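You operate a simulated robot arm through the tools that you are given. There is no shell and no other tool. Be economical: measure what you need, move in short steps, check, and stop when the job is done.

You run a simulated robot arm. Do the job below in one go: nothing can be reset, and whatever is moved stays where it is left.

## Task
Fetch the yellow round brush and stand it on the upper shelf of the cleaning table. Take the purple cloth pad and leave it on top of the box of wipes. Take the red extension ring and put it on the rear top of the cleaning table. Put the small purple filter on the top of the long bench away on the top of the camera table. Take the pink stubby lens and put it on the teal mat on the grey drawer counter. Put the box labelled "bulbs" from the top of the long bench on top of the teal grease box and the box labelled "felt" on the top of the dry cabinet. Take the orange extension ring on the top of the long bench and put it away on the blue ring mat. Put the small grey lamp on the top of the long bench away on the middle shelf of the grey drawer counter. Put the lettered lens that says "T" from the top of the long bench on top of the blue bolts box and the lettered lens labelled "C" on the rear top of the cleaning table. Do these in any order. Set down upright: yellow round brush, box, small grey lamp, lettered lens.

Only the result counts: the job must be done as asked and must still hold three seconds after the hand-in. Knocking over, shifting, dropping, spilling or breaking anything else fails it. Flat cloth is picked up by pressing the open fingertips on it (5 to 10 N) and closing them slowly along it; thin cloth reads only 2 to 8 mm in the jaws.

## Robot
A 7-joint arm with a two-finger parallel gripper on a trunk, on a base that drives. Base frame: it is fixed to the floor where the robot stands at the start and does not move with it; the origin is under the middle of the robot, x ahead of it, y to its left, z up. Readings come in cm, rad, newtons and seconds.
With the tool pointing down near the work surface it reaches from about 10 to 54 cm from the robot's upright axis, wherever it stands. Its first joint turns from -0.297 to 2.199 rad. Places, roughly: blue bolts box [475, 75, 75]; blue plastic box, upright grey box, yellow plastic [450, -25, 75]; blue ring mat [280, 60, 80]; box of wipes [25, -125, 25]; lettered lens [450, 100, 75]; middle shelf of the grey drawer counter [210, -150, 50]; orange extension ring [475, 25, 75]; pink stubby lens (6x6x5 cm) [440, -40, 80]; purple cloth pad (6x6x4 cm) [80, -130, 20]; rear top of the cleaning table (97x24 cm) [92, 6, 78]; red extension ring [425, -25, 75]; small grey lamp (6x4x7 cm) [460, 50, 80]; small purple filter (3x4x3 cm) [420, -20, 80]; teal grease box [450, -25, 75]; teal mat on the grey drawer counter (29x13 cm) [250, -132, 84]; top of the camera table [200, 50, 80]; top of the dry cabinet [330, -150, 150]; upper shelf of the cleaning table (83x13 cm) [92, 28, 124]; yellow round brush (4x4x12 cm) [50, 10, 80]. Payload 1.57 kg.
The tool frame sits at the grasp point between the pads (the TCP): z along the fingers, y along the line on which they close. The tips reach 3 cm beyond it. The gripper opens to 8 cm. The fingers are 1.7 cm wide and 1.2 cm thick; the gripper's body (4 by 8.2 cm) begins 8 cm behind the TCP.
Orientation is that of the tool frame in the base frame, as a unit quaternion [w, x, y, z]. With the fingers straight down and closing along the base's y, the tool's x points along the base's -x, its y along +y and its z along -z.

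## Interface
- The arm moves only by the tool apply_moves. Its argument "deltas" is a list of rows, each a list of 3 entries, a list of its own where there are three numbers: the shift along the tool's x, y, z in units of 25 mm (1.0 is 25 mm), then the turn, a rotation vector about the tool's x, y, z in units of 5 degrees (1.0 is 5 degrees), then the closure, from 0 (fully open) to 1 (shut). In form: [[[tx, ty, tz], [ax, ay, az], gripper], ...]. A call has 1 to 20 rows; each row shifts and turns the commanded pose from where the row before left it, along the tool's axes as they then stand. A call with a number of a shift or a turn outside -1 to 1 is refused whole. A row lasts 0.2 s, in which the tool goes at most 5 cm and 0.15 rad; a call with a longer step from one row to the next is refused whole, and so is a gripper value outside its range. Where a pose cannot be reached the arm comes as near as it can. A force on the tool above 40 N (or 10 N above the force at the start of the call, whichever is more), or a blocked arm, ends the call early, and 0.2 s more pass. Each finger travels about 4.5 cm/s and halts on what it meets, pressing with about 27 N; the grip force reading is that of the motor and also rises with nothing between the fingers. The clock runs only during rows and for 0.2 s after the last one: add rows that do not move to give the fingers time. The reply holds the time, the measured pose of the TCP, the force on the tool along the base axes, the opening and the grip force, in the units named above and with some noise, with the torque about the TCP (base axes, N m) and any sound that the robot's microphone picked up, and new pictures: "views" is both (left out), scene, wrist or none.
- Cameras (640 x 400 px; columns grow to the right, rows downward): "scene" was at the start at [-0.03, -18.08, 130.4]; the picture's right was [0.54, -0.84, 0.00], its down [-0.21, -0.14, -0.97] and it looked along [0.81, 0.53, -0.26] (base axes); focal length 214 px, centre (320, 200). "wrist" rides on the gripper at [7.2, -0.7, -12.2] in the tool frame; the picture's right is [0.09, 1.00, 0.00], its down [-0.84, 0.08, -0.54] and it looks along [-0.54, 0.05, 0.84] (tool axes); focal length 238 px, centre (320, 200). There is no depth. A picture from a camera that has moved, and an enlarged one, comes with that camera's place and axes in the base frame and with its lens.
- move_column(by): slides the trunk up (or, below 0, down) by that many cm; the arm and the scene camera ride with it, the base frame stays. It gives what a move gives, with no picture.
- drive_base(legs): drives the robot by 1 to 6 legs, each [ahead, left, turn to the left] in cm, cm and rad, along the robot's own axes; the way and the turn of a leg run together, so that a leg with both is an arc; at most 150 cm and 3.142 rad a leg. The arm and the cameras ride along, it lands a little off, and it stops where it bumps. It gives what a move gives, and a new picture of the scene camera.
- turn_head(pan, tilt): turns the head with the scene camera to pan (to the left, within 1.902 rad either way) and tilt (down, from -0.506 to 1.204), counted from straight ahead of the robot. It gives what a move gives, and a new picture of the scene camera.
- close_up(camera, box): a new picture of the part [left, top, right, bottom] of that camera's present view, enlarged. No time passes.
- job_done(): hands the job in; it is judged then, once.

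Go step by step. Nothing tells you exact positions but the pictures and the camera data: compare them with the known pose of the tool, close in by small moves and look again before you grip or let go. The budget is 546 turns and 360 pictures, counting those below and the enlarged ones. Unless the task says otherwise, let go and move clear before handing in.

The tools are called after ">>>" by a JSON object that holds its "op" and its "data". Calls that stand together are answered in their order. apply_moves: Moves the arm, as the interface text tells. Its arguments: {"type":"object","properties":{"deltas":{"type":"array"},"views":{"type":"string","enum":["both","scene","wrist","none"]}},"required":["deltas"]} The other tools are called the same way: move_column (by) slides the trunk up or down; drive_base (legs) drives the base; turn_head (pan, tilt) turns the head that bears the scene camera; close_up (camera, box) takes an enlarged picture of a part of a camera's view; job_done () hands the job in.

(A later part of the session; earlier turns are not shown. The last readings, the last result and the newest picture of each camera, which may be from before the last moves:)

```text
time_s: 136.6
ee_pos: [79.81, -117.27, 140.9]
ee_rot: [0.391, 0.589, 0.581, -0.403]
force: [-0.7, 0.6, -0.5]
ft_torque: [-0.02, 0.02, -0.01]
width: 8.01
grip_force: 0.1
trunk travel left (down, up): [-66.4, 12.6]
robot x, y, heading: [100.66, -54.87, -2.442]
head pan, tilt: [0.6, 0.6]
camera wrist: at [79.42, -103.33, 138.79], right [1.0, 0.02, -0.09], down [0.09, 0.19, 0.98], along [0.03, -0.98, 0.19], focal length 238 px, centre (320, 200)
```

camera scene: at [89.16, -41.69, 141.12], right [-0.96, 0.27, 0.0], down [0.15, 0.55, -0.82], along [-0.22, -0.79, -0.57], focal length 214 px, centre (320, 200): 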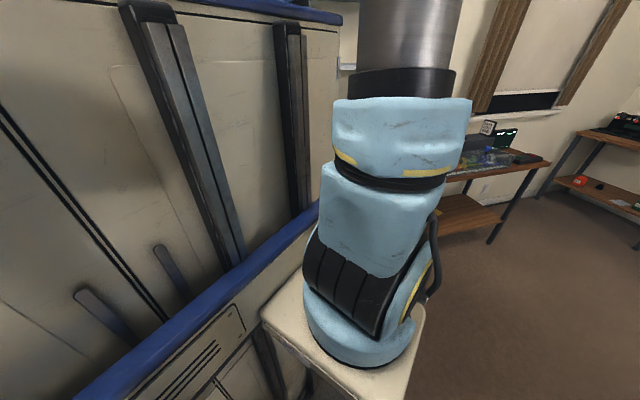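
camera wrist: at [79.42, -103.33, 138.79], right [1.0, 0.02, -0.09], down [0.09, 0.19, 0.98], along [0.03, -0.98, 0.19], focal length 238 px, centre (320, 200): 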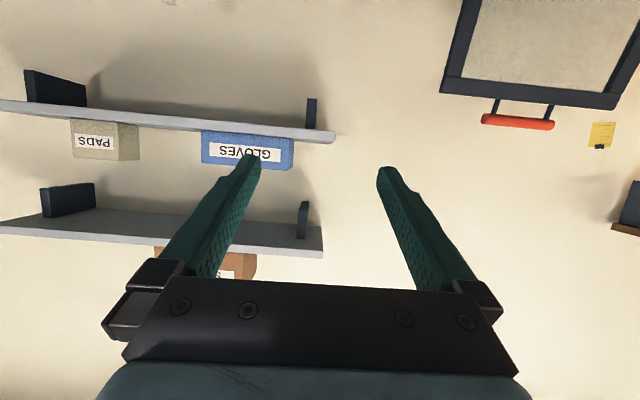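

The arm's link is catching on the robot's own tower on its left side when swung out. I raise again, swing back to straight ahead, and use the head-on stance with a more upright tool while lowering.

>>> {"op": "move_column", "data": {"by": 12.5}}

>>> {"op": "apply_moves", "data": {"deltas": [[[0, -1, 0], [0.5, 0.5, 0.4], 0], [[0, -1, 0], [0.5, 0.5, 0.4], 0], [[0, -1, 0], [0.5, 0.5, 0.4], 0], [[0, -1, 0], [0.5, 0.5, 0.4], 0], [[0, -1, 0], [0.5, 0.5, 0.4], 0], [[0, -1, 0], [0.5, 0.5, 0.4], 0], [[0, -1, 0], [0.5, 0.5, 0.4], 0], [[0, -1, 0], [0.5, 0.5, 0.4], 0], [[0, 0, 0], [0, 0, 0], 0]], "views": "none"}}

```text
time_s: 138.1
ee_pos: [79.92, -117.6, 153.13]
ee_rot: [0.39, 0.59, 0.583, -0.4]
force: [0.2, -0.3, 0.1]
ft_torque: [-0.03, 0.0, -0.01]
width: 7.98
grip_force: 0.2
trunk travel left (down, up): [-78.9, 0.1]
robot x, y, heading: [100.53, -54.96, -2.444]
head pan, tilt: [0.6, 0.6]
```

```text
time_s: 140.1
ee_pos: [60.39, -113.47, 152.64]
ee_rot: [0.227, 0.783, 0.477, -0.328]
force: [0.1, 0.5, 0.1]
ft_torque: [0.02, -0.02, -0.03]
width: 8.0
grip_force: 0.1
trunk travel left (down, up): [-78.9, 0.1]
robot x, y, heading: [100.56, -55.71, -2.447]
head pan, tilt: [0.6, 0.6]
```

>>> {"op": "apply_moves", "data": {"deltas": [[[0, -1, 0], [0.43, 0.6, 0.43], 0], [[0, -1, 0], [0.42, 0.6, 0.45], 0], [[0, -1, 0], [0.4, 0.6, 0.47], 0], [[0, -1, 0], [0.36, 0.6, 0.5], 0], [[0, -1, 0], [0.33, 0.6, 0.52], 0], [[0, -1, 0], [0.3, 0.6, 0.54], 0], [[0, -1, 0], [0.26, 0.6, 0.56], 0], [[0, 0, 0], [0, 0, 0], 0]], "views": "none"}}

```text
time_s: 141.9
ee_pos: [46.35, -103.4, 151.68]
ee_rot: [0.1, 0.912, 0.346, -0.195]
force: [-0.5, -0.4, -0.1]
ft_torque: [0.01, 0.03, -0.01]
width: 7.98
grip_force: 0.1
trunk travel left (down, up): [-78.9, 0.1]
robot x, y, heading: [100.67, -55.64, -2.448]
head pan, tilt: [0.6, 0.6]
```

>>> {"op": "apply_moves", "data": {"deltas": [[[0.9, 0, -0.42], [0, 0, 0], 0], [[0.9, 0, -0.42], [0, 0, 0], 0], [[0.9, 0, -0.42], [0, 0, 0], 0], [[0, 0, 0], [0, 0, 0], 0]], "views": "none"}}

>>> {"op": "drive_base", "data": {"legs": [[18.5, -9, 0], [0, 0, 0.877]]}}

```text
time_s: 142.9
ee_pos: [51.86, -98.24, 151.86]
ee_rot: [0.099, 0.912, 0.346, -0.196]
force: [-0.7, -0.2, -0.5]
ft_torque: [-0.02, -0.03, -0.06]
width: 7.99
grip_force: 0.1
trunk travel left (down, up): [-78.9, 0.1]
robot x, y, heading: [100.52, -55.6, -2.443]
head pan, tilt: [0.6, 0.6]
```

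```text
time_s: 146.8
ee_pos: [82.12, -125.13, 151.76]
ee_rot: [0.172, 0.681, 0.699, -0.136]
force: [0.5, -0.3, 0.3]
ft_torque: [0.02, 0.0, -0.02]
width: 8.01
grip_force: 0.0
trunk travel left (down, up): [-78.9, 0.1]
robot x, y, heading: [80.48, -60.11, -1.572]
head pan, tilt: [0.6, 0.6]
camera scene: at [62.51, -59.94, 141.28], right [-0.83, -0.56, 0.0], down [-0.32, 0.47, -0.83], along [0.47, -0.68, -0.56], focal length 214 px, centre (320, 200)
```

scene: 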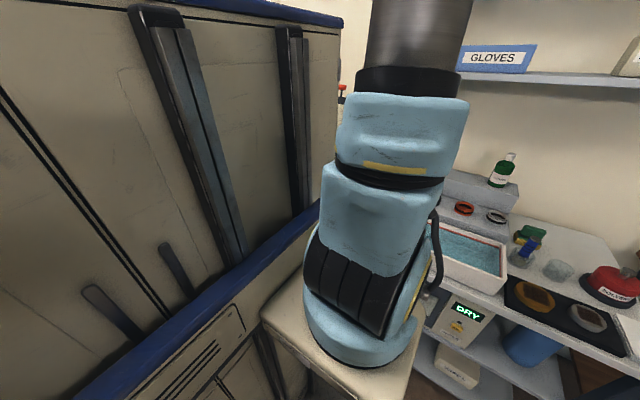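

Now head-on with the tool nearly upright. I back up to just clear the rack edge and lower.

>>> {"op": "drive_base", "data": {"legs": [[-13, 0, 0]]}}

>>> {"op": "move_column", "data": {"by": -40}}

>>> {"op": "move_column", "data": {"by": -20}}

>>> {"op": "apply_moves", "data": {"deltas": [[[0, 0, 0], [0, 0, 0], 0]], "views": "wrist"}}

```text
time_s: 148.1
ee_pos: [82.13, -112.24, 151.76]
ee_rot: [0.172, 0.68, 0.7, -0.135]
force: [-0.9, -0.7, -0.4]
ft_torque: [0.02, 0.02, 0.05]
width: 8.0
grip_force: 0.0
trunk travel left (down, up): [-78.9, 0.1]
robot x, y, heading: [80.31, -47.42, -1.571]
head pan, tilt: [0.6, 0.6]
camera scene: at [62.51, -46.92, 141.28], right [-0.82, -0.57, 0.0], down [-0.32, 0.47, -0.82], along [0.47, -0.68, -0.57], focal length 214 px, centre (320, 200)
```

scene: 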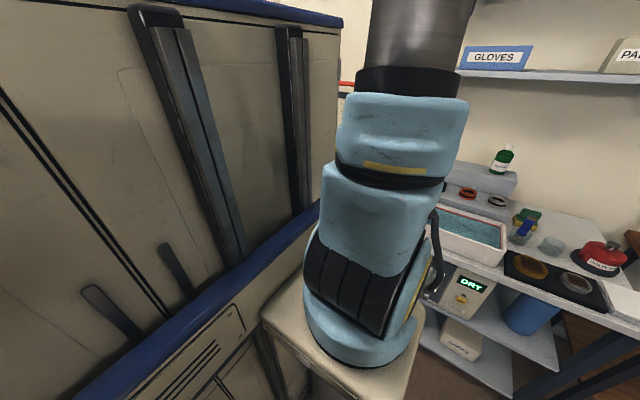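

```text
time_s: 151.9
ee_pos: [82.2, -112.09, 111.85]
ee_rot: [0.172, 0.68, 0.7, -0.136]
force: [-0.3, 0.3, 0.3]
ft_torque: [-0.02, 0.0, 0.01]
width: 7.99
grip_force: 0.1
trunk travel left (down, up): [-38.9, 40.1]
robot x, y, heading: [80.05, -47.45, -1.569]
head pan, tilt: [0.6, 0.6]
```

```text
time_s: 154.1
ee_pos: [82.22, -112.24, 91.79]
ee_rot: [0.171, 0.68, 0.7, -0.135]
force: [0.1, -0.3, 0.0]
ft_torque: [-0.01, 0.02, 0.0]
width: 8.0
grip_force: 0.2
trunk travel left (down, up): [-18.9, 60.1]
robot x, y, heading: [80.2, -47.4, -1.563]
head pan, tilt: [0.6, 0.6]
```

```text
time_s: 154.5
ee_pos: [82.22, -112.2, 91.7]
ee_rot: [0.172, 0.679, 0.7, -0.135]
force: [-0.6, 0.3, -0.1]
ft_torque: [0.0, 0.02, -0.02]
width: 7.98
grip_force: 0.1
trunk travel left (down, up): [-18.9, 60.1]
robot x, y, heading: [80.28, -47.57, -1.568]
head pan, tilt: [0.6, 0.6]
camera wrist: at [80.75, -100.48, 99.7], right [0.99, 0.12, 0.01], down [0.06, -0.52, 0.85], along [0.11, -0.84, -0.53], focal length 238 px, centre (320, 200)
```

wrist: 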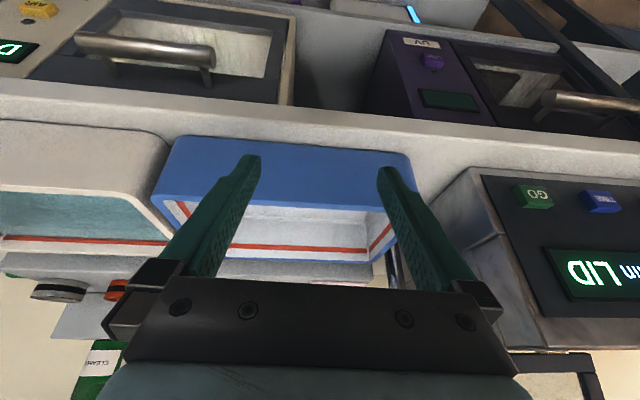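

Clearance to the rack edge is about 4 cm. I lower the trunk fully and then the arm further.

>>> {"op": "move_column", "data": {"by": -18.5}}

>>> {"op": "apply_moves", "data": {"deltas": [[[0.42, 0, 0.91], [0, 0, 0], 0], [[0.42, 0, 0.91], [0, 0, 0], 0], [[0.42, 0, 0.91], [0, 0, 0], 0], [[0.42, 0, 0.91], [0, 0, 0], 0], [[0.42, 0, 0.91], [0, 0, 0], 0], [[0.42, 0, 0.91], [0, 0, 0], 0], [[0, 0, 0], [0, 0, 0], 0]], "views": "wrist"}}

```text
time_s: 156.5
ee_pos: [82.31, -112.3, 73.34]
ee_rot: [0.172, 0.681, 0.699, -0.136]
force: [-0.1, -0.2, -0.4]
ft_torque: [-0.01, 0.01, -0.02]
width: 7.99
grip_force: 0.1
trunk travel left (down, up): [-0.4, 78.6]
robot x, y, heading: [80.39, -47.72, -1.566]
head pan, tilt: [0.6, 0.6]
```

```text
time_s: 158.1
ee_pos: [82.96, -112.25, 58.14]
ee_rot: [0.173, 0.679, 0.7, -0.136]
force: [-0.3, 0.1, 0.2]
ft_torque: [0.01, -0.02, -0.05]
width: 8.03
grip_force: 0.0
trunk travel left (down, up): [-0.4, 78.6]
robot x, y, heading: [80.47, -47.75, -1.568]
head pan, tilt: [0.6, 0.6]
camera wrist: at [81.41, -100.6, 66.07], right [0.99, 0.12, 0.01], down [0.06, -0.52, 0.85], along [0.11, -0.84, -0.53], focal length 238 px, centre (320, 200)
```

wrist: 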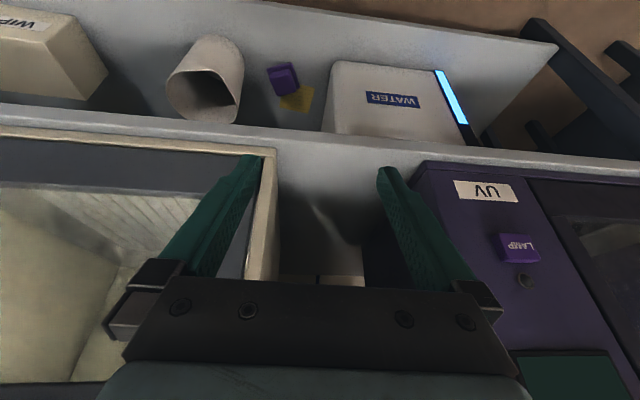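

I see the purple pad at about (78, -129), between the mug and the WATER box. Zooming in.

>>> {"op": "close_up", "data": {"camera": "wrist", "box": [180, 20, 380, 145]}}

```text
3.20 times, centred on (280, 82) of wrist
camera zoom: at [81.41, -100.6, 66.07], right [0.99, 0.12, 0.01], down [0.06, -0.52, 0.85], along [0.11, -0.84, -0.53], focal length 763 px, centre (448, 576)
```

zoom: 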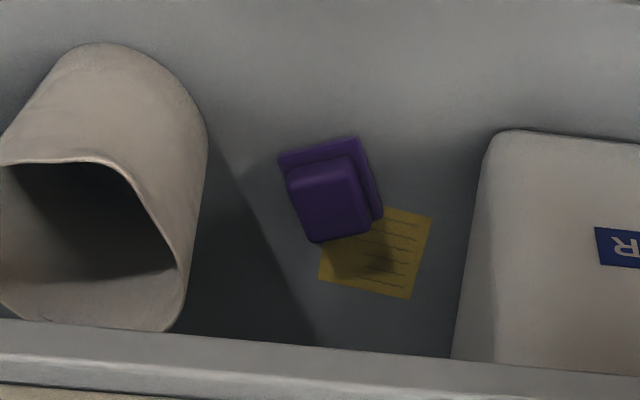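

The pad is a small block turned about 20-25° on the shelf. I go further down outside the rack, yaw the tool 22° and tilt more.

>>> {"op": "apply_moves", "data": {"deltas": [[[0.42, 0, 0.91], [0, 0, 0], 0], [[0.42, 0, 0.91], [0, 0, 0], 0], [[0.42, 0, 0.91], [0, 0, 0], 0], [[0.42, 0, 0.91], [0, 0, 0], 0], [[0.42, 0, 0.91], [0, 0, 0], 0], [[0.42, 0, 0.91], [0, 0, 0], 0], [[0.42, 0, 0.91], [0, 0, 0], 0], [[0.42, 0, 0.91], [0, 0, 0], 0], [[0.42, 0, 0.91], [0, 0, 0], 0], [[0.42, 0, 0.91], [0, 0, 0], 0], [[0, 0, 0], [0, 0, 0], 0]], "views": "none"}}

>>> {"op": "apply_moves", "data": {"deltas": [[[0, -0.1, 0], [-0.3, -0.5, -0.7], 0], [[0, -0.1, 0], [-0.33, -0.5, -0.65], 0], [[-0.2, -0.1, 0.2], [-0.36, -0.5, -0.6], 0], [[-0.2, -0.1, 0.2], [-0.4, -0.5, -0.55], 0], [[-0.2, -0.1, 0.2], [-0.45, -0.5, -0.5], 0], [[-0.2, -0.1, 0.2], [-0.5, -0.5, -0.5], 0], [[0, 0, 0], [0, 0, 0], 0]], "views": "wrist"}}

```text
time_s: 160.5
ee_pos: [83.96, -112.38, 33.07]
ee_rot: [0.173, 0.68, 0.7, -0.135]
force: [0.3, -0.7, 0.4]
ft_torque: [0.0, -0.02, -0.02]
width: 8.0
grip_force: 0.1
trunk travel left (down, up): [-0.4, 78.6]
robot x, y, heading: [80.51, -47.41, -1.568]
head pan, tilt: [0.6, 0.6]
```

```text
time_s: 162.1
ee_pos: [83.07, -114.79, 32.35]
ee_rot: [0.287, 0.538, 0.774, -0.17]
force: [0.2, -0.1, -0.1]
ft_torque: [-0.01, 0.01, -0.01]
width: 7.98
grip_force: 0.0
out of reach, approached as far as the arm can: row 4
trunk travel left (down, up): [-0.4, 78.6]
robot x, y, heading: [80.45, -47.48, -1.571]
head pan, tilt: [0.6, 0.6]
camera wrist: at [77.44, -102.8, 37.28], right [0.9, 0.43, -0.01], down [0.15, -0.28, 0.95], along [0.4, -0.86, -0.31], focal length 238 px, centre (320, 200)
```

wrist: 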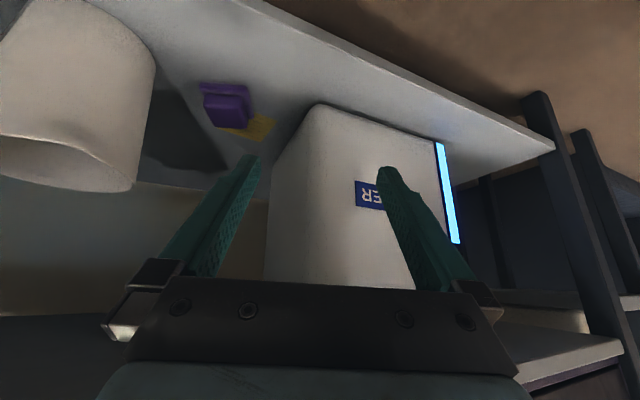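

The pad edges are now aligned with the jaws. I slide into the bay toward the pad, staying above it.

>>> {"op": "apply_moves", "data": {"deltas": [[[-0.29, -0.73, 0.91], [0, 0, 0], 0], [[-0.29, -0.73, 0.91], [0, 0, 0], 0], [[-0.29, -0.73, 0.91], [0, 0, 0], 0], [[-0.29, -0.73, 0.91], [0, 0, 0], 0], [[-0.29, -0.73, 0.91], [0, 0, 0], 0], [[0, 0, 0], [0, 0, 0], 0]], "views": "wrist"}}

```text
time_s: 163.5
ee_pos: [78.57, -127.47, 25.3]
ee_rot: [0.286, 0.538, 0.774, -0.171]
force: [0.0, -0.6, -0.7]
ft_torque: [-0.02, 0.0, 0.0]
width: 8.01
grip_force: 0.1
trunk travel left (down, up): [-0.4, 78.6]
robot x, y, heading: [80.65, -46.94, -1.57]
head pan, tilt: [0.6, 0.6]
camera wrist: at [72.87, -115.31, 30.22], right [0.9, 0.43, -0.01], down [0.15, -0.28, 0.95], along [0.4, -0.86, -0.31], focal length 238 px, centre (320, 200)
```

wrist: 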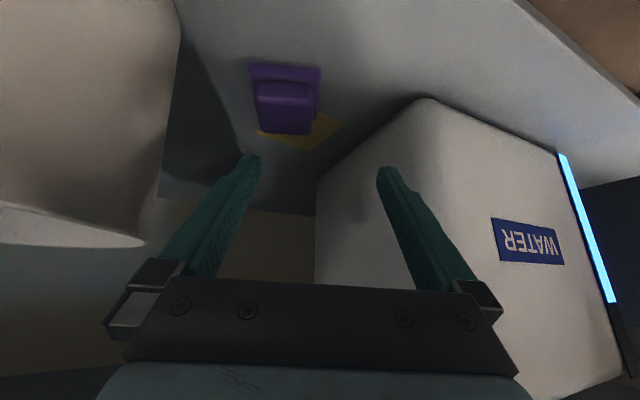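

>>> {"op": "apply_moves", "data": {"deltas": [[[0.34, -0.34, 0.647], [0, 0, 0], 0], [[0.34, -0.34, 0.647], [0, 0, 0], 0], [[0.34, -0.34, 0.647], [0, 0, 0], 0], [[0, 0, 0], [0, 0, 0], 0]], "views": "wrist"}}

```text
time_s: 164.5
ee_pos: [76.67, -129.09, 19.79]
ee_rot: [0.286, 0.538, 0.774, -0.17]
force: [-0.2, -0.4, 0.4]
ft_torque: [0.04, 0.0, -0.02]
width: 7.99
grip_force: 0.0
trunk travel left (down, up): [-0.4, 78.6]
robot x, y, heading: [80.26, -47.24, -1.571]
head pan, tilt: [0.6, 0.6]
camera wrist: at [71.12, -117.07, 24.7], right [0.9, 0.43, -0.01], down [0.14, -0.28, 0.95], along [0.4, -0.86, -0.31], focal length 238 px, centre (320, 200)
```

wrist: 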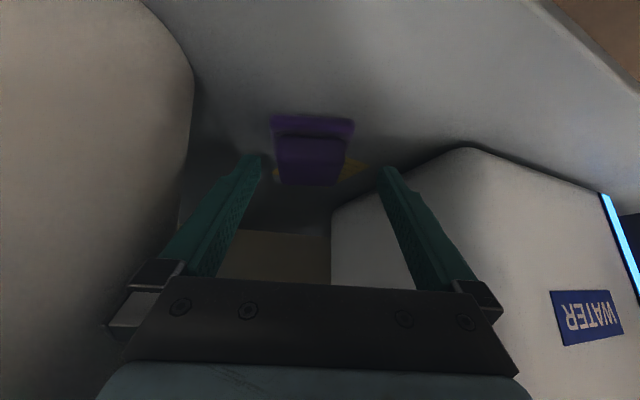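

Centred on the pad. I lower in small steps until the tips just touch the shelf.

>>> {"op": "apply_moves", "data": {"deltas": [[[0.2, -0.02, 0.25], [0, 0, 0], 0], [[0.2, -0.02, 0.25], [0, 0, 0], 0], [[0, 0, 0], [0, 0, 0], 0]], "views": "wrist"}}

```text
time_s: 165.3
ee_pos: [76.73, -129.13, 18.22]
ee_rot: [0.287, 0.538, 0.774, -0.171]
force: [0.0, -0.1, 0.5]
ft_torque: [-0.02, -0.01, -0.01]
width: 8.02
grip_force: 0.1
trunk travel left (down, up): [-0.4, 78.6]
robot x, y, heading: [80.45, -47.22, -1.571]
head pan, tilt: [0.6, 0.6]
camera wrist: at [71.09, -117.07, 23.12], right [0.9, 0.43, -0.01], down [0.14, -0.28, 0.95], along [0.4, -0.86, -0.31], focal length 238 px, centre (320, 200)
```

wrist: 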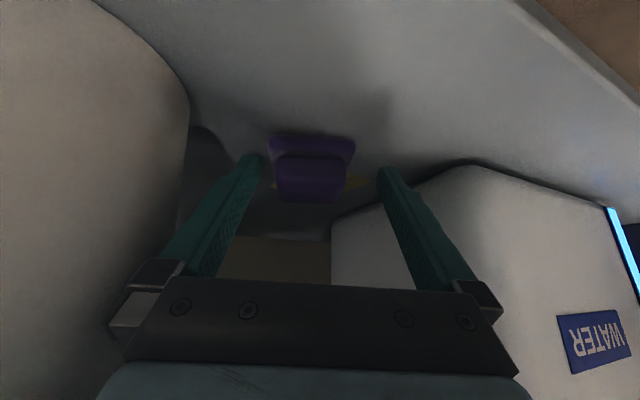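

>>> {"op": "apply_moves", "data": {"deltas": [[[0.15, -0.01, 0.19], [0, 0, 0], 0], [[0, 0, 0], [0, 0, 0], 0]], "views": "none"}}

>>> {"op": "apply_moves", "data": {"deltas": [[[0.1, -0.01, 0.12], [0, 0, 0], 0], [[0, 0, 0], [0, 0, 0], 0]], "views": "wrist"}}

```text
time_s: 165.9
ee_pos: [76.73, -129.1, 17.59]
ee_rot: [0.286, 0.538, 0.775, -0.169]
force: [-0.1, 0.0, -0.4]
ft_torque: [0.01, 0.02, 0.02]
width: 7.99
grip_force: 0.0
trunk travel left (down, up): [-0.4, 78.6]
robot x, y, heading: [80.46, -47.54, -1.569]
head pan, tilt: [0.6, 0.6]
```

```text
time_s: 166.5
ee_pos: [76.75, -128.99, 17.25]
ee_rot: [0.287, 0.538, 0.774, -0.17]
force: [-0.1, 0.1, -0.1]
ft_torque: [0.0, -0.03, 0.0]
width: 7.99
grip_force: 0.0
trunk travel left (down, up): [-0.4, 78.6]
robot x, y, heading: [80.58, -47.57, -1.57]
head pan, tilt: [0.6, 0.6]
camera wrist: at [71.06, -117.03, 22.09], right [0.9, 0.43, -0.01], down [0.14, -0.28, 0.95], along [0.4, -0.86, -0.31], focal length 238 px, centre (320, 200)
```

wrist: 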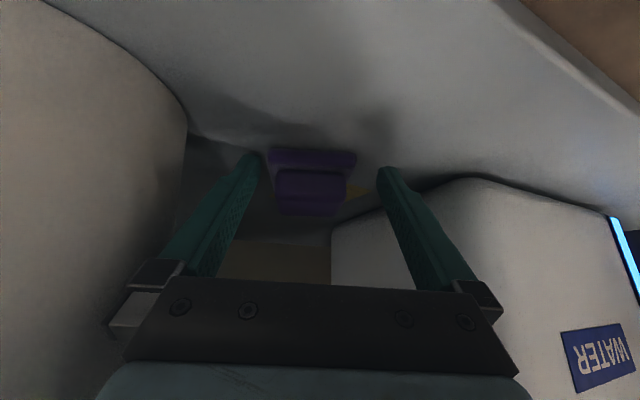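

The block is between the fingers. Closing slowly.

>>> {"op": "apply_moves", "data": {"deltas": [[[0, 0, 0], [0, 0, 0], 0.1], [[0, 0, 0], [0, 0, 0], 0.2], [[0, 0, 0], [0, 0, 0], 0.3], [[0, 0, 0], [0, 0, 0], 0.4], [[0, 0, 0], [0, 0, 0], 0.5], [[0, 0, 0], [0, 0, 0], 0.6], [[0, 0, 0], [0, 0, 0], 0.6]], "views": "wrist"}}

```text
time_s: 168.1
ee_pos: [76.74, -128.95, 17.08]
ee_rot: [0.287, 0.538, 0.774, -0.171]
force: [0.4, 0.6, 0.1]
ft_torque: [-0.04, 0.0, -0.01]
width: 5.95
grip_force: 26.0
trunk travel left (down, up): [-0.4, 78.6]
robot x, y, heading: [80.13, -47.31, -1.567]
head pan, tilt: [0.6, 0.6]
camera wrist: at [71.07, -117.03, 22.11], right [0.9, 0.43, -0.01], down [0.14, -0.28, 0.95], along [0.4, -0.86, -0.31], focal length 238 px, centre (320, 200)
```

wrist: 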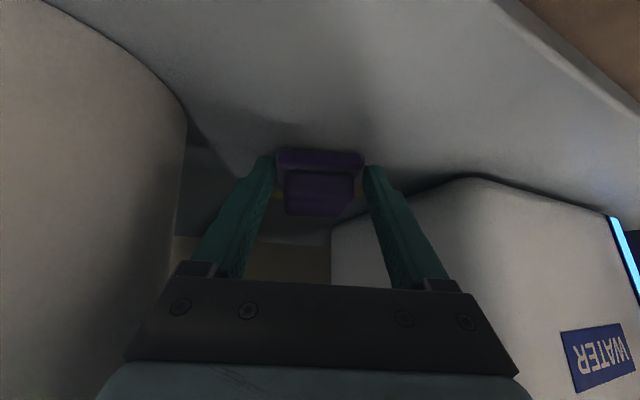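

Gripped at 5.95 cm across the base plate. I lift 4 cm and check.

>>> {"op": "apply_moves", "data": {"deltas": [[[-0.25, 0.02, -0.31], [0, 0, 0], 0.7], [[-0.25, 0.02, -0.31], [0, 0, 0], 0.7], [[-0.25, 0.02, -0.31], [0, 0, 0], 0.7], [[-0.25, 0.02, -0.31], [0, 0, 0], 0.7], [[-0.25, 0.02, -0.31], [0, 0, 0], 0.7], [[0, 0, 0], [0, 0, 0], 0.7]], "views": "wrist"}}

```text
time_s: 169.5
ee_pos: [76.81, -129.05, 22.12]
ee_rot: [0.287, 0.539, 0.774, -0.171]
force: [0.6, -0.1, 0.0]
ft_torque: [-0.04, -0.01, -0.01]
width: 5.94
grip_force: 27.1
trunk travel left (down, up): [-0.4, 78.6]
robot x, y, heading: [80.34, -47.28, -1.564]
head pan, tilt: [0.6, 0.6]
camera wrist: at [71.12, -117.0, 27.08], right [0.9, 0.43, -0.01], down [0.15, -0.28, 0.95], along [0.4, -0.86, -0.31], focal length 238 px, centre (320, 200)
```

wrist: 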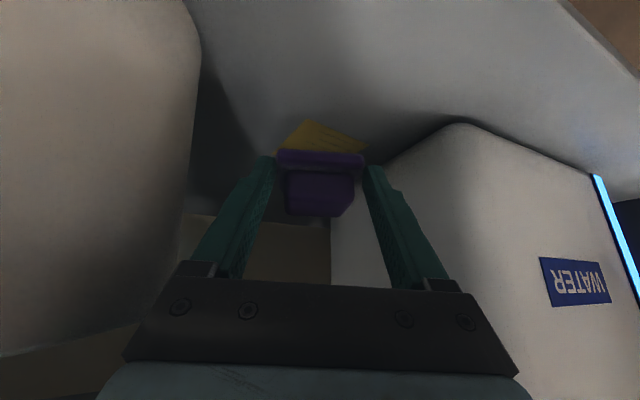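

Pad is held. I withdraw out of the bay along the entry path.

>>> {"op": "apply_moves", "data": {"deltas": [[[0.32, 0.58, -0.78], [0, 0, 0], 0.7], [[0.32, 0.58, -0.78], [0, 0, 0], 0.7], [[0.32, 0.58, -0.78], [0, 0, 0], 0.7], [[0.32, 0.58, -0.78], [0, 0, 0], 0.7], [[0.32, 0.58, -0.78], [0, 0, 0], 0.7], [[0.32, 0.58, -0.78], [0, 0, 0], 0.7], [[0.32, 0.58, -0.78], [0, 0, 0], 0.7], [[0, 0, 0], [0, 0, 0], 0.7]], "views": "wrist"}}

```text
time_s: 171.3
ee_pos: [81.19, -113.4, 29.76]
ee_rot: [0.287, 0.539, 0.774, -0.169]
force: [0.4, -0.5, 0.1]
ft_torque: [-0.02, 0.01, 0.03]
width: 5.94
grip_force: 26.9
trunk travel left (down, up): [-0.4, 78.6]
robot x, y, heading: [80.46, -47.43, -1.569]
head pan, tilt: [0.6, 0.6]
camera wrist: at [75.61, -101.41, 34.74], right [0.9, 0.43, -0.01], down [0.14, -0.28, 0.95], along [0.4, -0.86, -0.31], focal length 238 px, centre (320, 200)
```

wrist: 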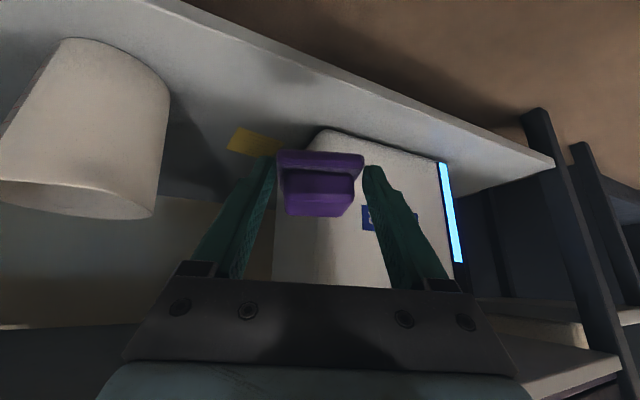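

>>> {"op": "drive_base", "data": {"legs": [[-1.2, 0, 0], [0, -54, 0]]}}

>>> {"op": "apply_moves", "data": {"deltas": [[[0, 0, 0], [0, 0, 0], 0.7]], "views": "wrist"}}

```text
time_s: 174.8
ee_pos: [27.61, -112.22, 29.69]
ee_rot: [0.286, 0.54, 0.773, -0.171]
force: [0.6, 0.2, -0.9]
ft_torque: [-0.02, 0.0, -0.01]
width: 5.93
grip_force: 26.4
trunk travel left (down, up): [-0.4, 78.6]
robot x, y, heading: [27.07, -46.42, -1.576]
head pan, tilt: [0.6, 0.6]
camera scene: at [9.06, -45.61, 62.78], right [-0.83, -0.56, 0.0], down [-0.32, 0.47, -0.83], along [0.46, -0.68, -0.56], focal length 214 px, centre (320, 200)
```

scene: 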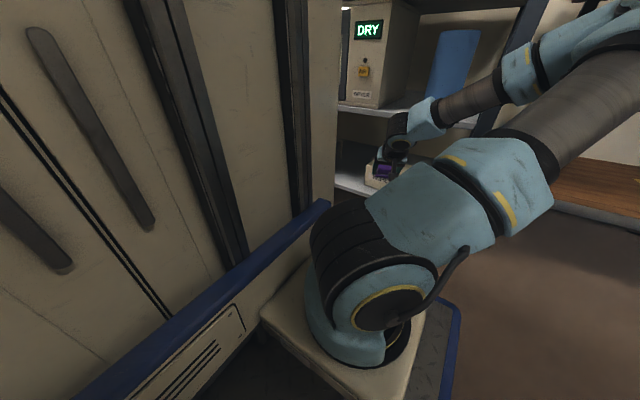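

```text
time_s: 175.2
ee_pos: [27.59, -112.14, 29.77]
ee_rot: [0.287, 0.539, 0.773, -0.17]
force: [0.2, 0.1, -0.9]
ft_torque: [0.02, -0.02, 0.0]
width: 5.89
grip_force: 27.0
trunk travel left (down, up): [-0.4, 78.6]
robot x, y, heading: [26.88, -46.05, -1.574]
head pan, tilt: [0.6, 0.6]
camera wrist: at [21.98, -100.19, 34.73], right [0.9, 0.43, -0.01], down [0.14, -0.28, 0.95], along [0.4, -0.86, -0.31], focal length 238 px, centre (320, 200)
```

wrist: 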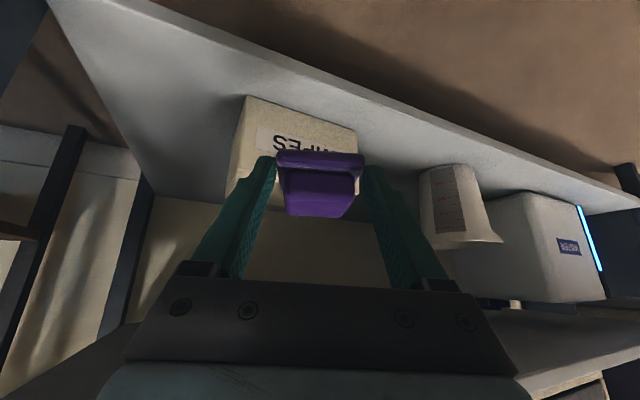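

The WIPES box is just beyond, front face at y≈-123, top z≈27. I straighten the yaw, tilt further to about 60° and move forward/up.

>>> {"op": "apply_moves", "data": {"deltas": [[[-0.5, 0, 0.05], [0.5, -0.7, 0.6], 0.7], [[-0.5, 0, 0.05], [0.53, -0.7, 0.58], 0.7], [[-0.5, 0, 0.1], [0.56, -0.7, 0.55], 0.7], [[-0.5, 0, 0.1], [0.6, -0.7, 0.52], 0.7], [[-0.45, 0, 0.15], [0.64, -0.7, 0.48], 0.7], [[-0.4, 0, 0.2], [0.68, -0.7, 0.44], 0.7], [[0, 0, 0], [0, 0, 0], 0.7]], "views": "both"}}

```text
time_s: 176.8
ee_pos: [28.57, -118.17, 33.96]
ee_rot: [0.355, 0.639, 0.592, -0.339]
force: [0.2, 0.0, -0.9]
ft_torque: [-0.02, 0.0, 0.02]
width: 5.9
grip_force: 27.0
trunk travel left (down, up): [-0.4, 78.6]
robot x, y, heading: [26.81, -46.08, -1.574]
head pan, tilt: [0.6, 0.6]
camera scene: at [9.06, -45.61, 62.78], right [-0.83, -0.56, 0.0], down [-0.32, 0.47, -0.83], along [0.46, -0.68, -0.56], focal length 214 px, centre (320, 200)
camera wrist: at [28.57, -104.05, 34.07], right [1.0, 0.0, -0.03], down [0.03, 0.03, 1.0], along [0.0, -1.0, 0.03], focal length 238 px, centre (320, 200)
```

scene: 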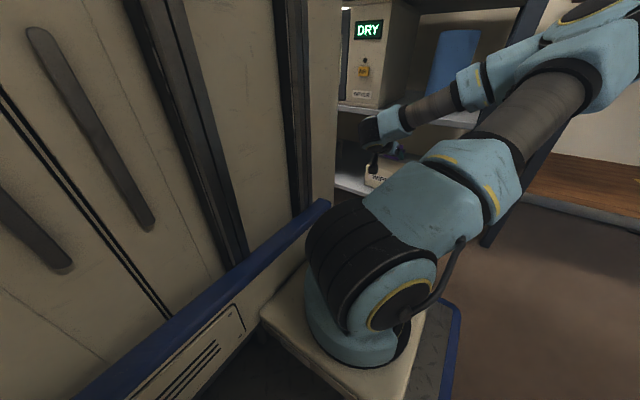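
wrist: 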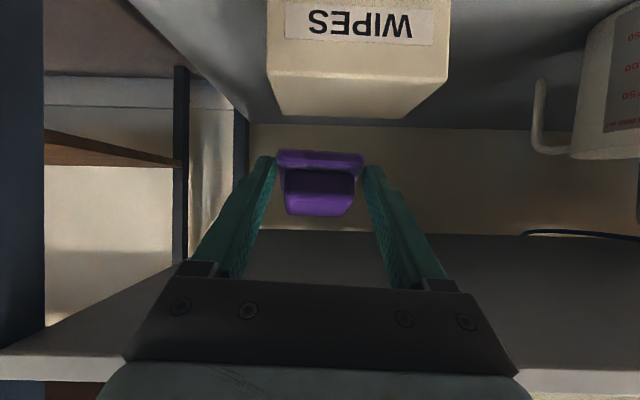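

The box top is at z≈24.6, x 24.6–38.8, y -123 to -134. I move in over it.

>>> {"op": "apply_moves", "data": {"deltas": [[[-0.06, 0.264, 0.894], [0, 0, 0], 0.7], [[-0.06, 0.264, 0.894], [0, 0, 0], 0.7], [[-0.06, 0.264, 0.894], [0, 0, 0], 0.7], [[-0.06, 0.264, 0.894], [0, 0, 0], 0.7], [[-0.06, 0.264, 0.894], [0, 0, 0], 0.7], [[0, 0, 0], [0, 0, 0], 0.7]], "views": "wrist"}}

```text
time_s: 178.2
ee_pos: [31.66, -128.35, 28.95]
ee_rot: [0.354, 0.64, 0.592, -0.34]
force: [-1.0, 0.5, -0.4]
ft_torque: [0.02, 0.0, 0.0]
width: 5.86
grip_force: 27.6
trunk travel left (down, up): [-0.4, 78.6]
robot x, y, heading: [26.89, -46.5, -1.571]
head pan, tilt: [0.6, 0.6]
camera wrist: at [31.67, -114.12, 29.06], right [1.0, 0.0, -0.03], down [0.03, 0.03, 1.0], along [0.0, -1.0, 0.03], focal length 238 px, centre (320, 200)
```

wrist: 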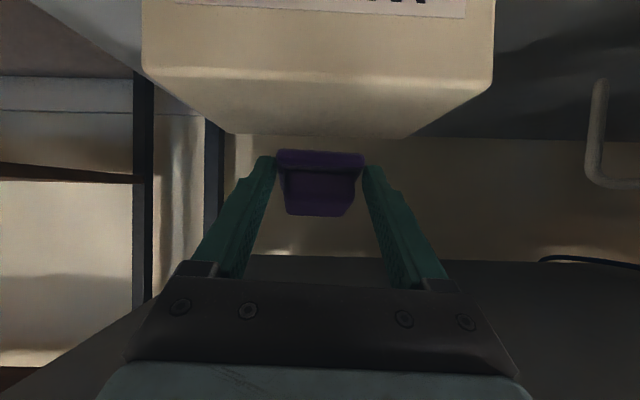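

>>> {"op": "apply_moves", "data": {"deltas": [[[0.34, -0.02, 0.206], [0, 0, 0], 0.7], [[0, 0, 0], [0, 0, 0], 0.7]], "views": "none"}}

>>> {"op": "apply_moves", "data": {"deltas": [[[0.17, -0.01, 0.1], [0, 0, 0], 0.7], [[0, 0, 0], [0, 0, 0], 0.7]], "views": "wrist"}}

```text
time_s: 178.8
ee_pos: [31.67, -128.31, 28.07]
ee_rot: [0.356, 0.639, 0.592, -0.339]
force: [0.3, -0.3, -0.1]
ft_torque: [-0.01, 0.02, 0.0]
width: 5.89
grip_force: 27.3
trunk travel left (down, up): [-0.4, 78.6]
robot x, y, heading: [26.73, -46.35, -1.569]
head pan, tilt: [0.6, 0.6]
```

```text
time_s: 179.3
ee_pos: [31.74, -128.31, 27.5]
ee_rot: [0.355, 0.639, 0.593, -0.338]
force: [-0.9, -0.2, -0.6]
ft_torque: [0.01, 0.0, 0.0]
width: 5.92
grip_force: 26.9
trunk travel left (down, up): [-0.4, 78.6]
robot x, y, heading: [26.81, -46.18, -1.574]
head pan, tilt: [0.6, 0.6]
camera wrist: at [31.69, -114.14, 27.62], right [1.0, 0.0, -0.03], down [0.03, 0.03, 1.0], along [0.0, -1.0, 0.03], focal length 238 px, centre (320, 200)
```

wrist: 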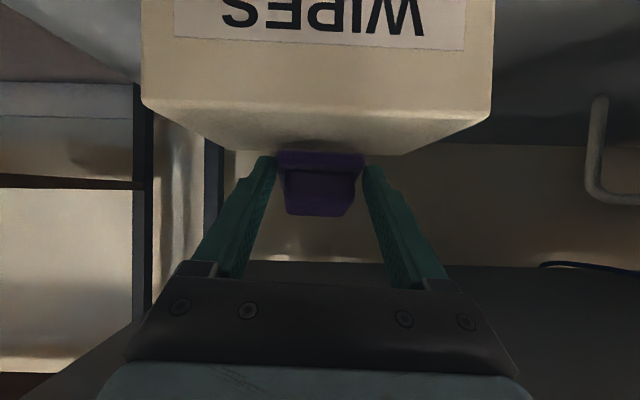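

The pad sits toward the back edge of the box, so I pull 2 cm nearer and then lower to contact.

>>> {"op": "apply_moves", "data": {"deltas": [[[0.41, -0.04, -0.68], [0, 0, 0], 0.7], [[0.1, 0, 0.06], [0, 0, 0], 0.7], [[0, 0, 0], [0, 0, 0], 0.7]], "views": "none"}}

>>> {"op": "apply_moves", "data": {"deltas": [[[0.1, 0, 0.06], [0, 0, 0], 0.7], [[0, 0, 0], [0, 0, 0], 0.7]], "views": "wrist"}}

```text
time_s: 180.2
ee_pos: [31.68, -126.29, 27.25]
ee_rot: [0.354, 0.639, 0.592, -0.339]
force: [0.5, 0.6, 0.1]
ft_torque: [0.0, 0.0, -0.01]
width: 5.89
grip_force: 26.9
trunk travel left (down, up): [-0.4, 78.6]
robot x, y, heading: [27.24, -46.54, -1.577]
head pan, tilt: [0.6, 0.6]
```

```text
time_s: 180.8
ee_pos: [31.8, -126.37, 26.93]
ee_rot: [0.355, 0.639, 0.592, -0.339]
force: [-0.8, 0.2, -0.4]
ft_torque: [-0.01, 0.0, 0.0]
width: 5.88
grip_force: 27.1
trunk travel left (down, up): [-0.4, 78.6]
robot x, y, heading: [26.96, -46.23, -1.568]
head pan, tilt: [0.6, 0.6]
camera wrist: at [31.75, -112.15, 27.07], right [1.0, 0.0, -0.03], down [0.03, 0.03, 1.0], along [0.0, -1.0, 0.03], focal length 238 px, centre (320, 200)
```

wrist: 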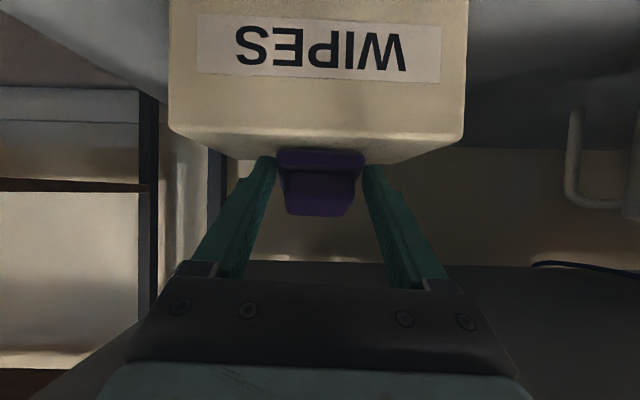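

>>> {"op": "apply_moves", "data": {"deltas": [[[0.12, 0, 0.07], [0, 0, 0], 0.7], [[0, 0, 0], [0, 0, 0], 0.7]], "views": "none"}}

>>> {"op": "apply_moves", "data": {"deltas": [[[0.12, 0, 0.07], [0, 0, 0], 0.7], [[0, 0, 0], [0, 0, 0], 0.7]], "views": "none"}}

>>> {"op": "apply_moves", "data": {"deltas": [[[0.12, 0, 0.07], [0, 0, 0], 0.7], [[0, 0, 0], [0, 0, 0], 0.7]], "views": "wrist"}}

```text
time_s: 181.3
ee_pos: [31.66, -126.31, 26.76]
ee_rot: [0.356, 0.639, 0.591, -0.34]
force: [1.1, 0.1, 17.6]
ft_torque: [-0.25, 0.54, -0.03]
width: 5.88
grip_force: 26.7
trunk travel left (down, up): [-0.4, 78.6]
robot x, y, heading: [26.78, -46.1, -1.572]
head pan, tilt: [0.6, 0.6]
```

```text
time_s: 181.9
ee_pos: [31.81, -126.41, 26.46]
ee_rot: [0.357, 0.638, 0.591, -0.34]
force: [2.3, -4.0, 31.7]
ft_torque: [-0.58, 0.17, -0.01]
width: 5.93
grip_force: 27.4
trunk travel left (down, up): [-0.4, 78.6]
robot x, y, heading: [26.73, -46.21, -1.577]
head pan, tilt: [0.6, 0.6]
```

```text
time_s: 182.3
ee_pos: [31.81, -126.6, 26.51]
ee_rot: [0.358, 0.637, 0.591, -0.342]
force: [-0.3, 3.5, 13.0]
ft_torque: [-0.09, 0.14, -0.03]
width: 5.93
grip_force: 26.8
trunk travel left (down, up): [-0.4, 78.6]
robot x, y, heading: [27.14, -46.3, -1.577]
head pan, tilt: [0.6, 0.6]
stopped in row 1: the force on the tool passed its limit at 45 N (the readings are from after the stop); the commanded pose is now the measured one
camera wrist: at [31.8, -112.32, 26.43], right [1.0, 0.0, -0.03], down [0.03, 0.04, 1.0], along [0.0, -1.0, 0.04], focal length 238 px, centre (320, 200)
```

wrist: 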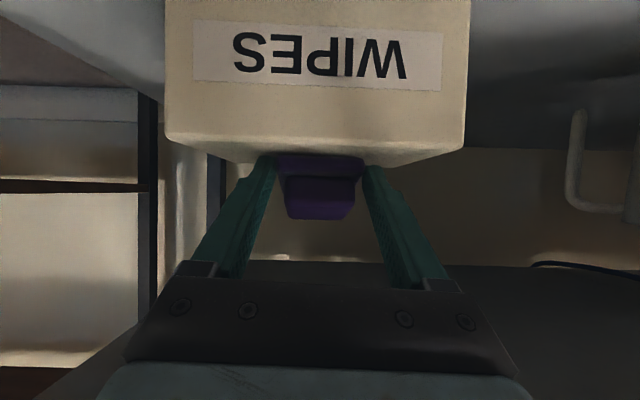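

In contact on the box. I ease up 2 mm, open, and look.

>>> {"op": "apply_moves", "data": {"deltas": [[[-0.06, 0, -0.04], [0, 0, 0], 0.7], [[0, 0, 0], [0, 0, 0], 0.25], [[0, 0, 0], [0, 0, 0], 0.15], [[0, 0, 0], [0, 0, 0], 0.05], [[0, 0, 0], [0, 0, 0], 0.0], [[0, 0, 0], [0, 0, 0], 0.0]], "views": "wrist"}}

```text
time_s: 183.7
ee_pos: [31.71, -126.43, 26.45]
ee_rot: [0.356, 0.638, 0.592, -0.341]
force: [2.8, 0.5, 7.4]
ft_torque: [-0.14, 0.24, 0.04]
width: 7.71
grip_force: 0.0
trunk travel left (down, up): [-0.4, 78.6]
robot x, y, heading: [26.61, -46.2, -1.573]
head pan, tilt: [0.6, 0.6]
camera wrist: at [31.78, -112.24, 26.53], right [1.0, 0.0, -0.03], down [0.03, 0.03, 1.0], along [0.0, -1.0, 0.03], focal length 238 px, centre (320, 200)
```

wrist: 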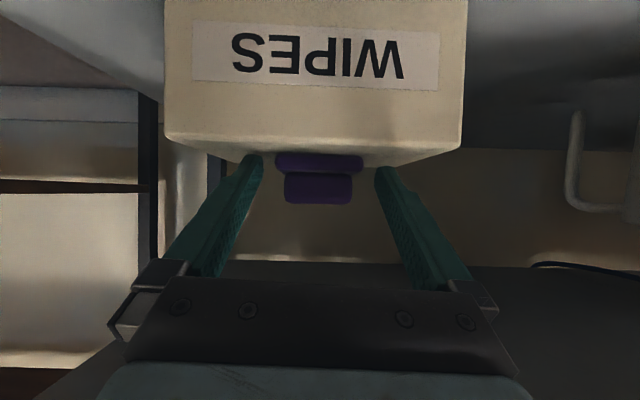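

Pad lies flat on the box. I lift the tool slightly and back out.

>>> {"op": "apply_moves", "data": {"deltas": [[[-0.1, 0, -0.07], [0, 0, 0], 0], [[-0.1, 0, -0.07], [0, 0, 0], 0], [[0.06, -0.05, -0.894], [0, 0, 0], 0], [[0.06, -0.05, -0.894], [0, 0, 0], 0], [[0.06, -0.05, -0.894], [0, 0, 0], 0], [[0.06, 0, -0.894], [0, 0, 0], 0], [[0, 0, 0], [0, 0, 0], 0]], "views": "wrist"}}

```text
time_s: 185.3
ee_pos: [31.74, -118.25, 31.09]
ee_rot: [0.357, 0.638, 0.591, -0.342]
force: [-0.8, 0.4, 0.1]
ft_torque: [-0.02, 0.01, 0.0]
width: 7.99
grip_force: 0.0
trunk travel left (down, up): [-0.4, 78.6]
robot x, y, heading: [26.89, -46.17, -1.572]
head pan, tilt: [0.6, 0.6]
camera wrist: at [31.59, -104.12, 31.21], right [1.0, 0.0, -0.03], down [0.03, 0.03, 1.0], along [0.0, -1.0, 0.03], focal length 238 px, centre (320, 200)
```

wrist: 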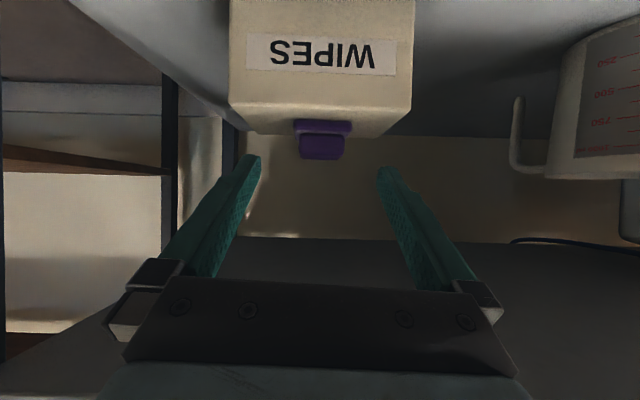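

Second item done. I back out with the tool turning upright, then raise the trunk for travel.

>>> {"op": "apply_moves", "data": {"deltas": [[[0.5, 0, -0.85], [0, 0.8, 0], 0], [[0.55, 0, -0.82], [0, 0.8, 0], 0], [[0.6, 0, -0.78], [0, 0.8, 0], 0], [[0.1, 0, -0.1], [0, 1, 0], 0], [[0.1, 0, -0.1], [0, 1, 0], 0], [[0.1, 0, 0], [0, 1, 0], 0], [[0, 0, 0], [0, 1, 0], 0], [[0, 0, 0], [0, 0, 0], 0]], "views": "none"}}

>>> {"op": "turn_head", "data": {"pan": 0.2, "tilt": 0.3}}

```text
time_s: 187.1
ee_pos: [31.94, -110.08, 31.14]
ee_rot: [0.18, 0.707, 0.667, -0.151]
force: [-0.6, 0.7, 0.3]
ft_torque: [-0.03, -0.05, -0.02]
width: 7.98
grip_force: 0.0
trunk travel left (down, up): [-0.4, 78.6]
robot x, y, heading: [26.91, -46.2, -1.572]
head pan, tilt: [0.6, 0.6]
```

```text
time_s: 188.0
ee_pos: [31.92, -110.01, 30.91]
ee_rot: [0.178, 0.707, 0.667, -0.152]
force: [-0.7, 0.1, -0.5]
ft_torque: [-0.02, -0.03, 0.03]
width: 7.99
grip_force: 0.1
trunk travel left (down, up): [-0.4, 78.6]
robot x, y, heading: [26.92, -46.05, -1.569]
head pan, tilt: [0.201, 0.3]
camera scene: at [5.93, -47.46, 65.52], right [-0.98, -0.2, 0.0], down [-0.06, 0.29, -0.96], along [0.19, -0.94, -0.3], focal length 214 px, centre (320, 200)
```

scene: 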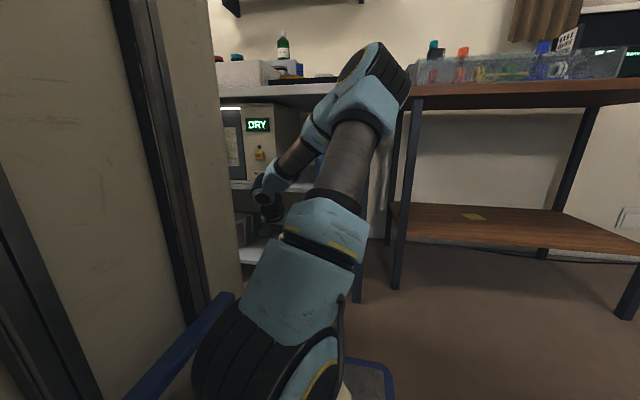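

I raise the trunk, shift clear of the table end, and turn toward +x for the trip to the long bench.

>>> {"op": "move_column", "data": {"by": 40}}

>>> {"op": "move_column", "data": {"by": 30}}

>>> {"op": "drive_base", "data": {"legs": [[0, -27, 0], [-8, 0, 0], [0, 0, 1.571]]}}

>>> {"op": "turn_head", "data": {"pan": 0.0, "tilt": 0.3}}

```text
time_s: 191.8
ee_pos: [31.9, -110.1, 70.95]
ee_rot: [0.18, 0.707, 0.667, -0.152]
force: [0.2, -1.3, -0.6]
ft_torque: [-0.04, 0.0, 0.03]
width: 7.98
grip_force: 0.0
trunk travel left (down, up): [-40.4, 38.6]
robot x, y, heading: [26.9, -46.15, -1.571]
head pan, tilt: [0.201, 0.3]
```

```text
time_s: 194.8
ee_pos: [31.95, -110.15, 100.97]
ee_rot: [0.18, 0.707, 0.667, -0.153]
force: [0.5, 0.3, 0.4]
ft_torque: [-0.01, -0.03, 0.01]
width: 8.0
grip_force: 0.1
trunk travel left (down, up): [-70.4, 8.6]
robot x, y, heading: [27.02, -46.24, -1.574]
head pan, tilt: [0.201, 0.3]
```

```text
time_s: 201.2
ee_pos: [63.81, -33.28, 101.03]
ee_rot: [0.235, 0.03, 0.971, 0.019]
force: [1.3, -0.3, -0.3]
ft_torque: [-0.04, 0.0, 0.03]
width: 7.97
grip_force: 0.1
trunk travel left (down, up): [-70.4, 8.6]
robot x, y, heading: [-0.19, -38.33, -0.006]
head pan, tilt: [0.201, 0.3]
camera scene: at [1.12, -59.5, 135.53], right [0.2, -0.98, 0.0], down [-0.29, -0.06, -0.96], along [0.94, 0.19, -0.3], focal length 214 px, centre (320, 200)
```

scene: 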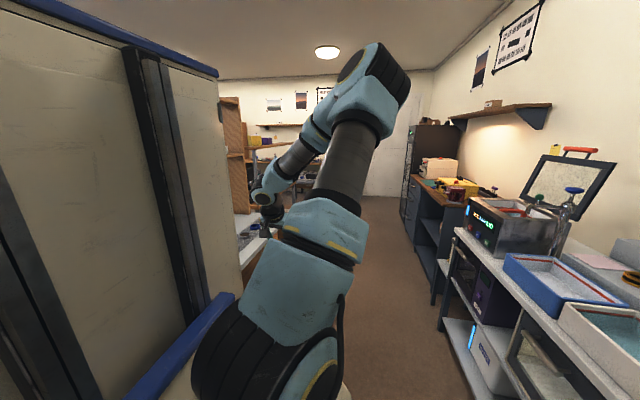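

```text
time_s: 201.9
ee_pos: [63.84, -33.21, 101.18]
ee_rot: [0.236, 0.03, 0.971, 0.019]
force: [0.4, -0.2, -0.6]
ft_torque: [-0.01, 0.03, 0.02]
width: 8.0
grip_force: 0.1
trunk travel left (down, up): [-70.4, 8.6]
robot x, y, heading: [0.17, -38.3, -0.007]
head pan, tilt: [0.0, 0.3]
camera scene: at [1.3, -61.36, 135.53], right [0.0, -1.0, 0.0], down [-0.3, 0.0, -0.96], along [0.96, 0.0, -0.3], focal length 214 px, centre (320, 200)
```

scene: 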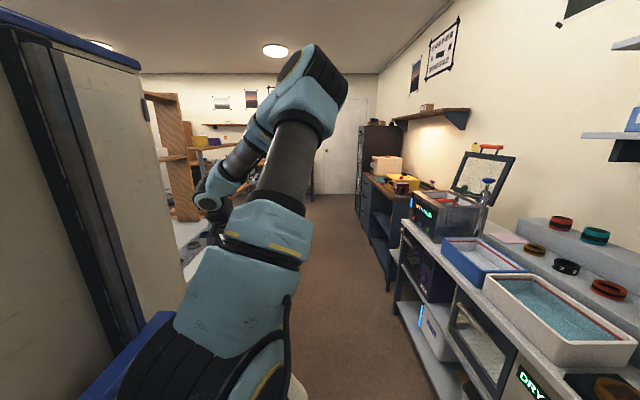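

The aisle is clear. I drive along it toward the long bench.

>>> {"op": "drive_base", "data": {"legs": [[0, -22, 0], [150, 0, 0], [150, 0, 0], [25, 0, 0]]}}

>>> {"op": "turn_head", "data": {"pan": 0.3, "tilt": 0.4}}

```text
time_s: 219.1
ee_pos: [388.98, -53.82, 101.05]
ee_rot: [0.235, 0.027, 0.971, 0.019]
force: [-0.6, -0.9, -0.5]
ft_torque: [-0.01, -0.01, 0.03]
width: 8.03
grip_force: 0.2
trunk travel left (down, up): [-70.4, 8.6]
robot x, y, heading: [324.93, -59.05, 0.004]
head pan, tilt: [0.0, 0.3]
camera scene: at [326.6, -82.34, 135.53], right [0.0, -1.0, 0.0], down [-0.3, 0.0, -0.96], along [0.96, 0.0, -0.3], focal length 214 px, centre (320, 200)
```

scene: 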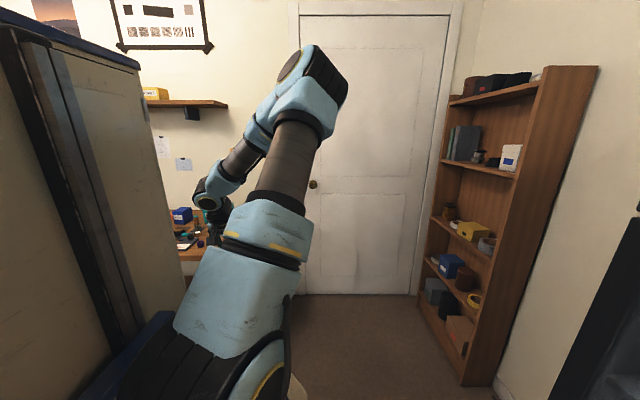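

```text
time_s: 219.9
ee_pos: [388.99, -53.87, 100.94]
ee_rot: [0.236, 0.027, 0.971, 0.02]
force: [0.5, -0.5, 0.8]
ft_torque: [0.02, 0.02, -0.01]
width: 7.99
grip_force: 0.0
trunk travel left (down, up): [-70.4, 8.6]
robot x, y, heading: [324.83, -59.24, 0.007]
head pan, tilt: [0.3, 0.4]
camera scene: at [326.1, -79.61, 134.61], right [0.3, -0.95, 0.0], down [-0.37, -0.12, -0.92], along [0.88, 0.27, -0.39], focal length 214 px, centre (320, 200)
```

scene: 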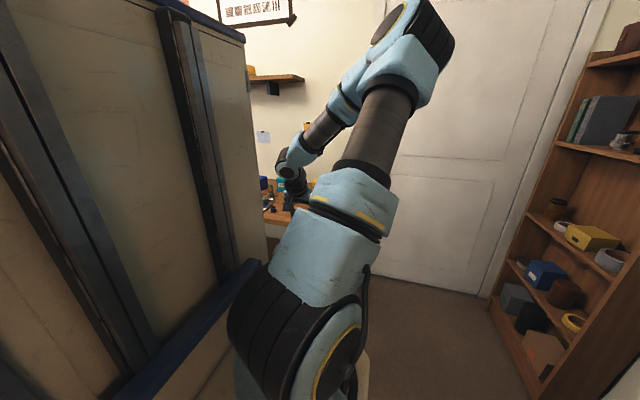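

>>> {"op": "apply_moves", "data": {"deltas": [[[0, 0, 0], [0, 0, 0], 0]], "views": "wrist"}}

```text
time_s: 220.3
ee_pos: [388.82, -53.92, 101.11]
ee_rot: [0.234, 0.027, 0.972, 0.02]
force: [-0.4, -0.2, 0.1]
ft_torque: [0.0, -0.01, 0.0]
width: 8.0
grip_force: 0.0
trunk travel left (down, up): [-70.4, 8.6]
robot x, y, heading: [325.1, -59.25, 0.004]
head pan, tilt: [0.3, 0.4]
camera wrist: at [376.95, -54.44, 108.61], right [-0.04, 1.0, 0.01], down [0.5, 0.01, 0.87], along [0.87, 0.04, -0.5], focal length 238 px, centre (320, 200)
```

wrist: 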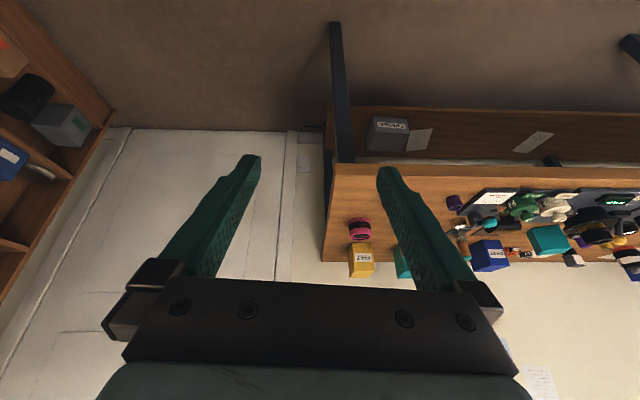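

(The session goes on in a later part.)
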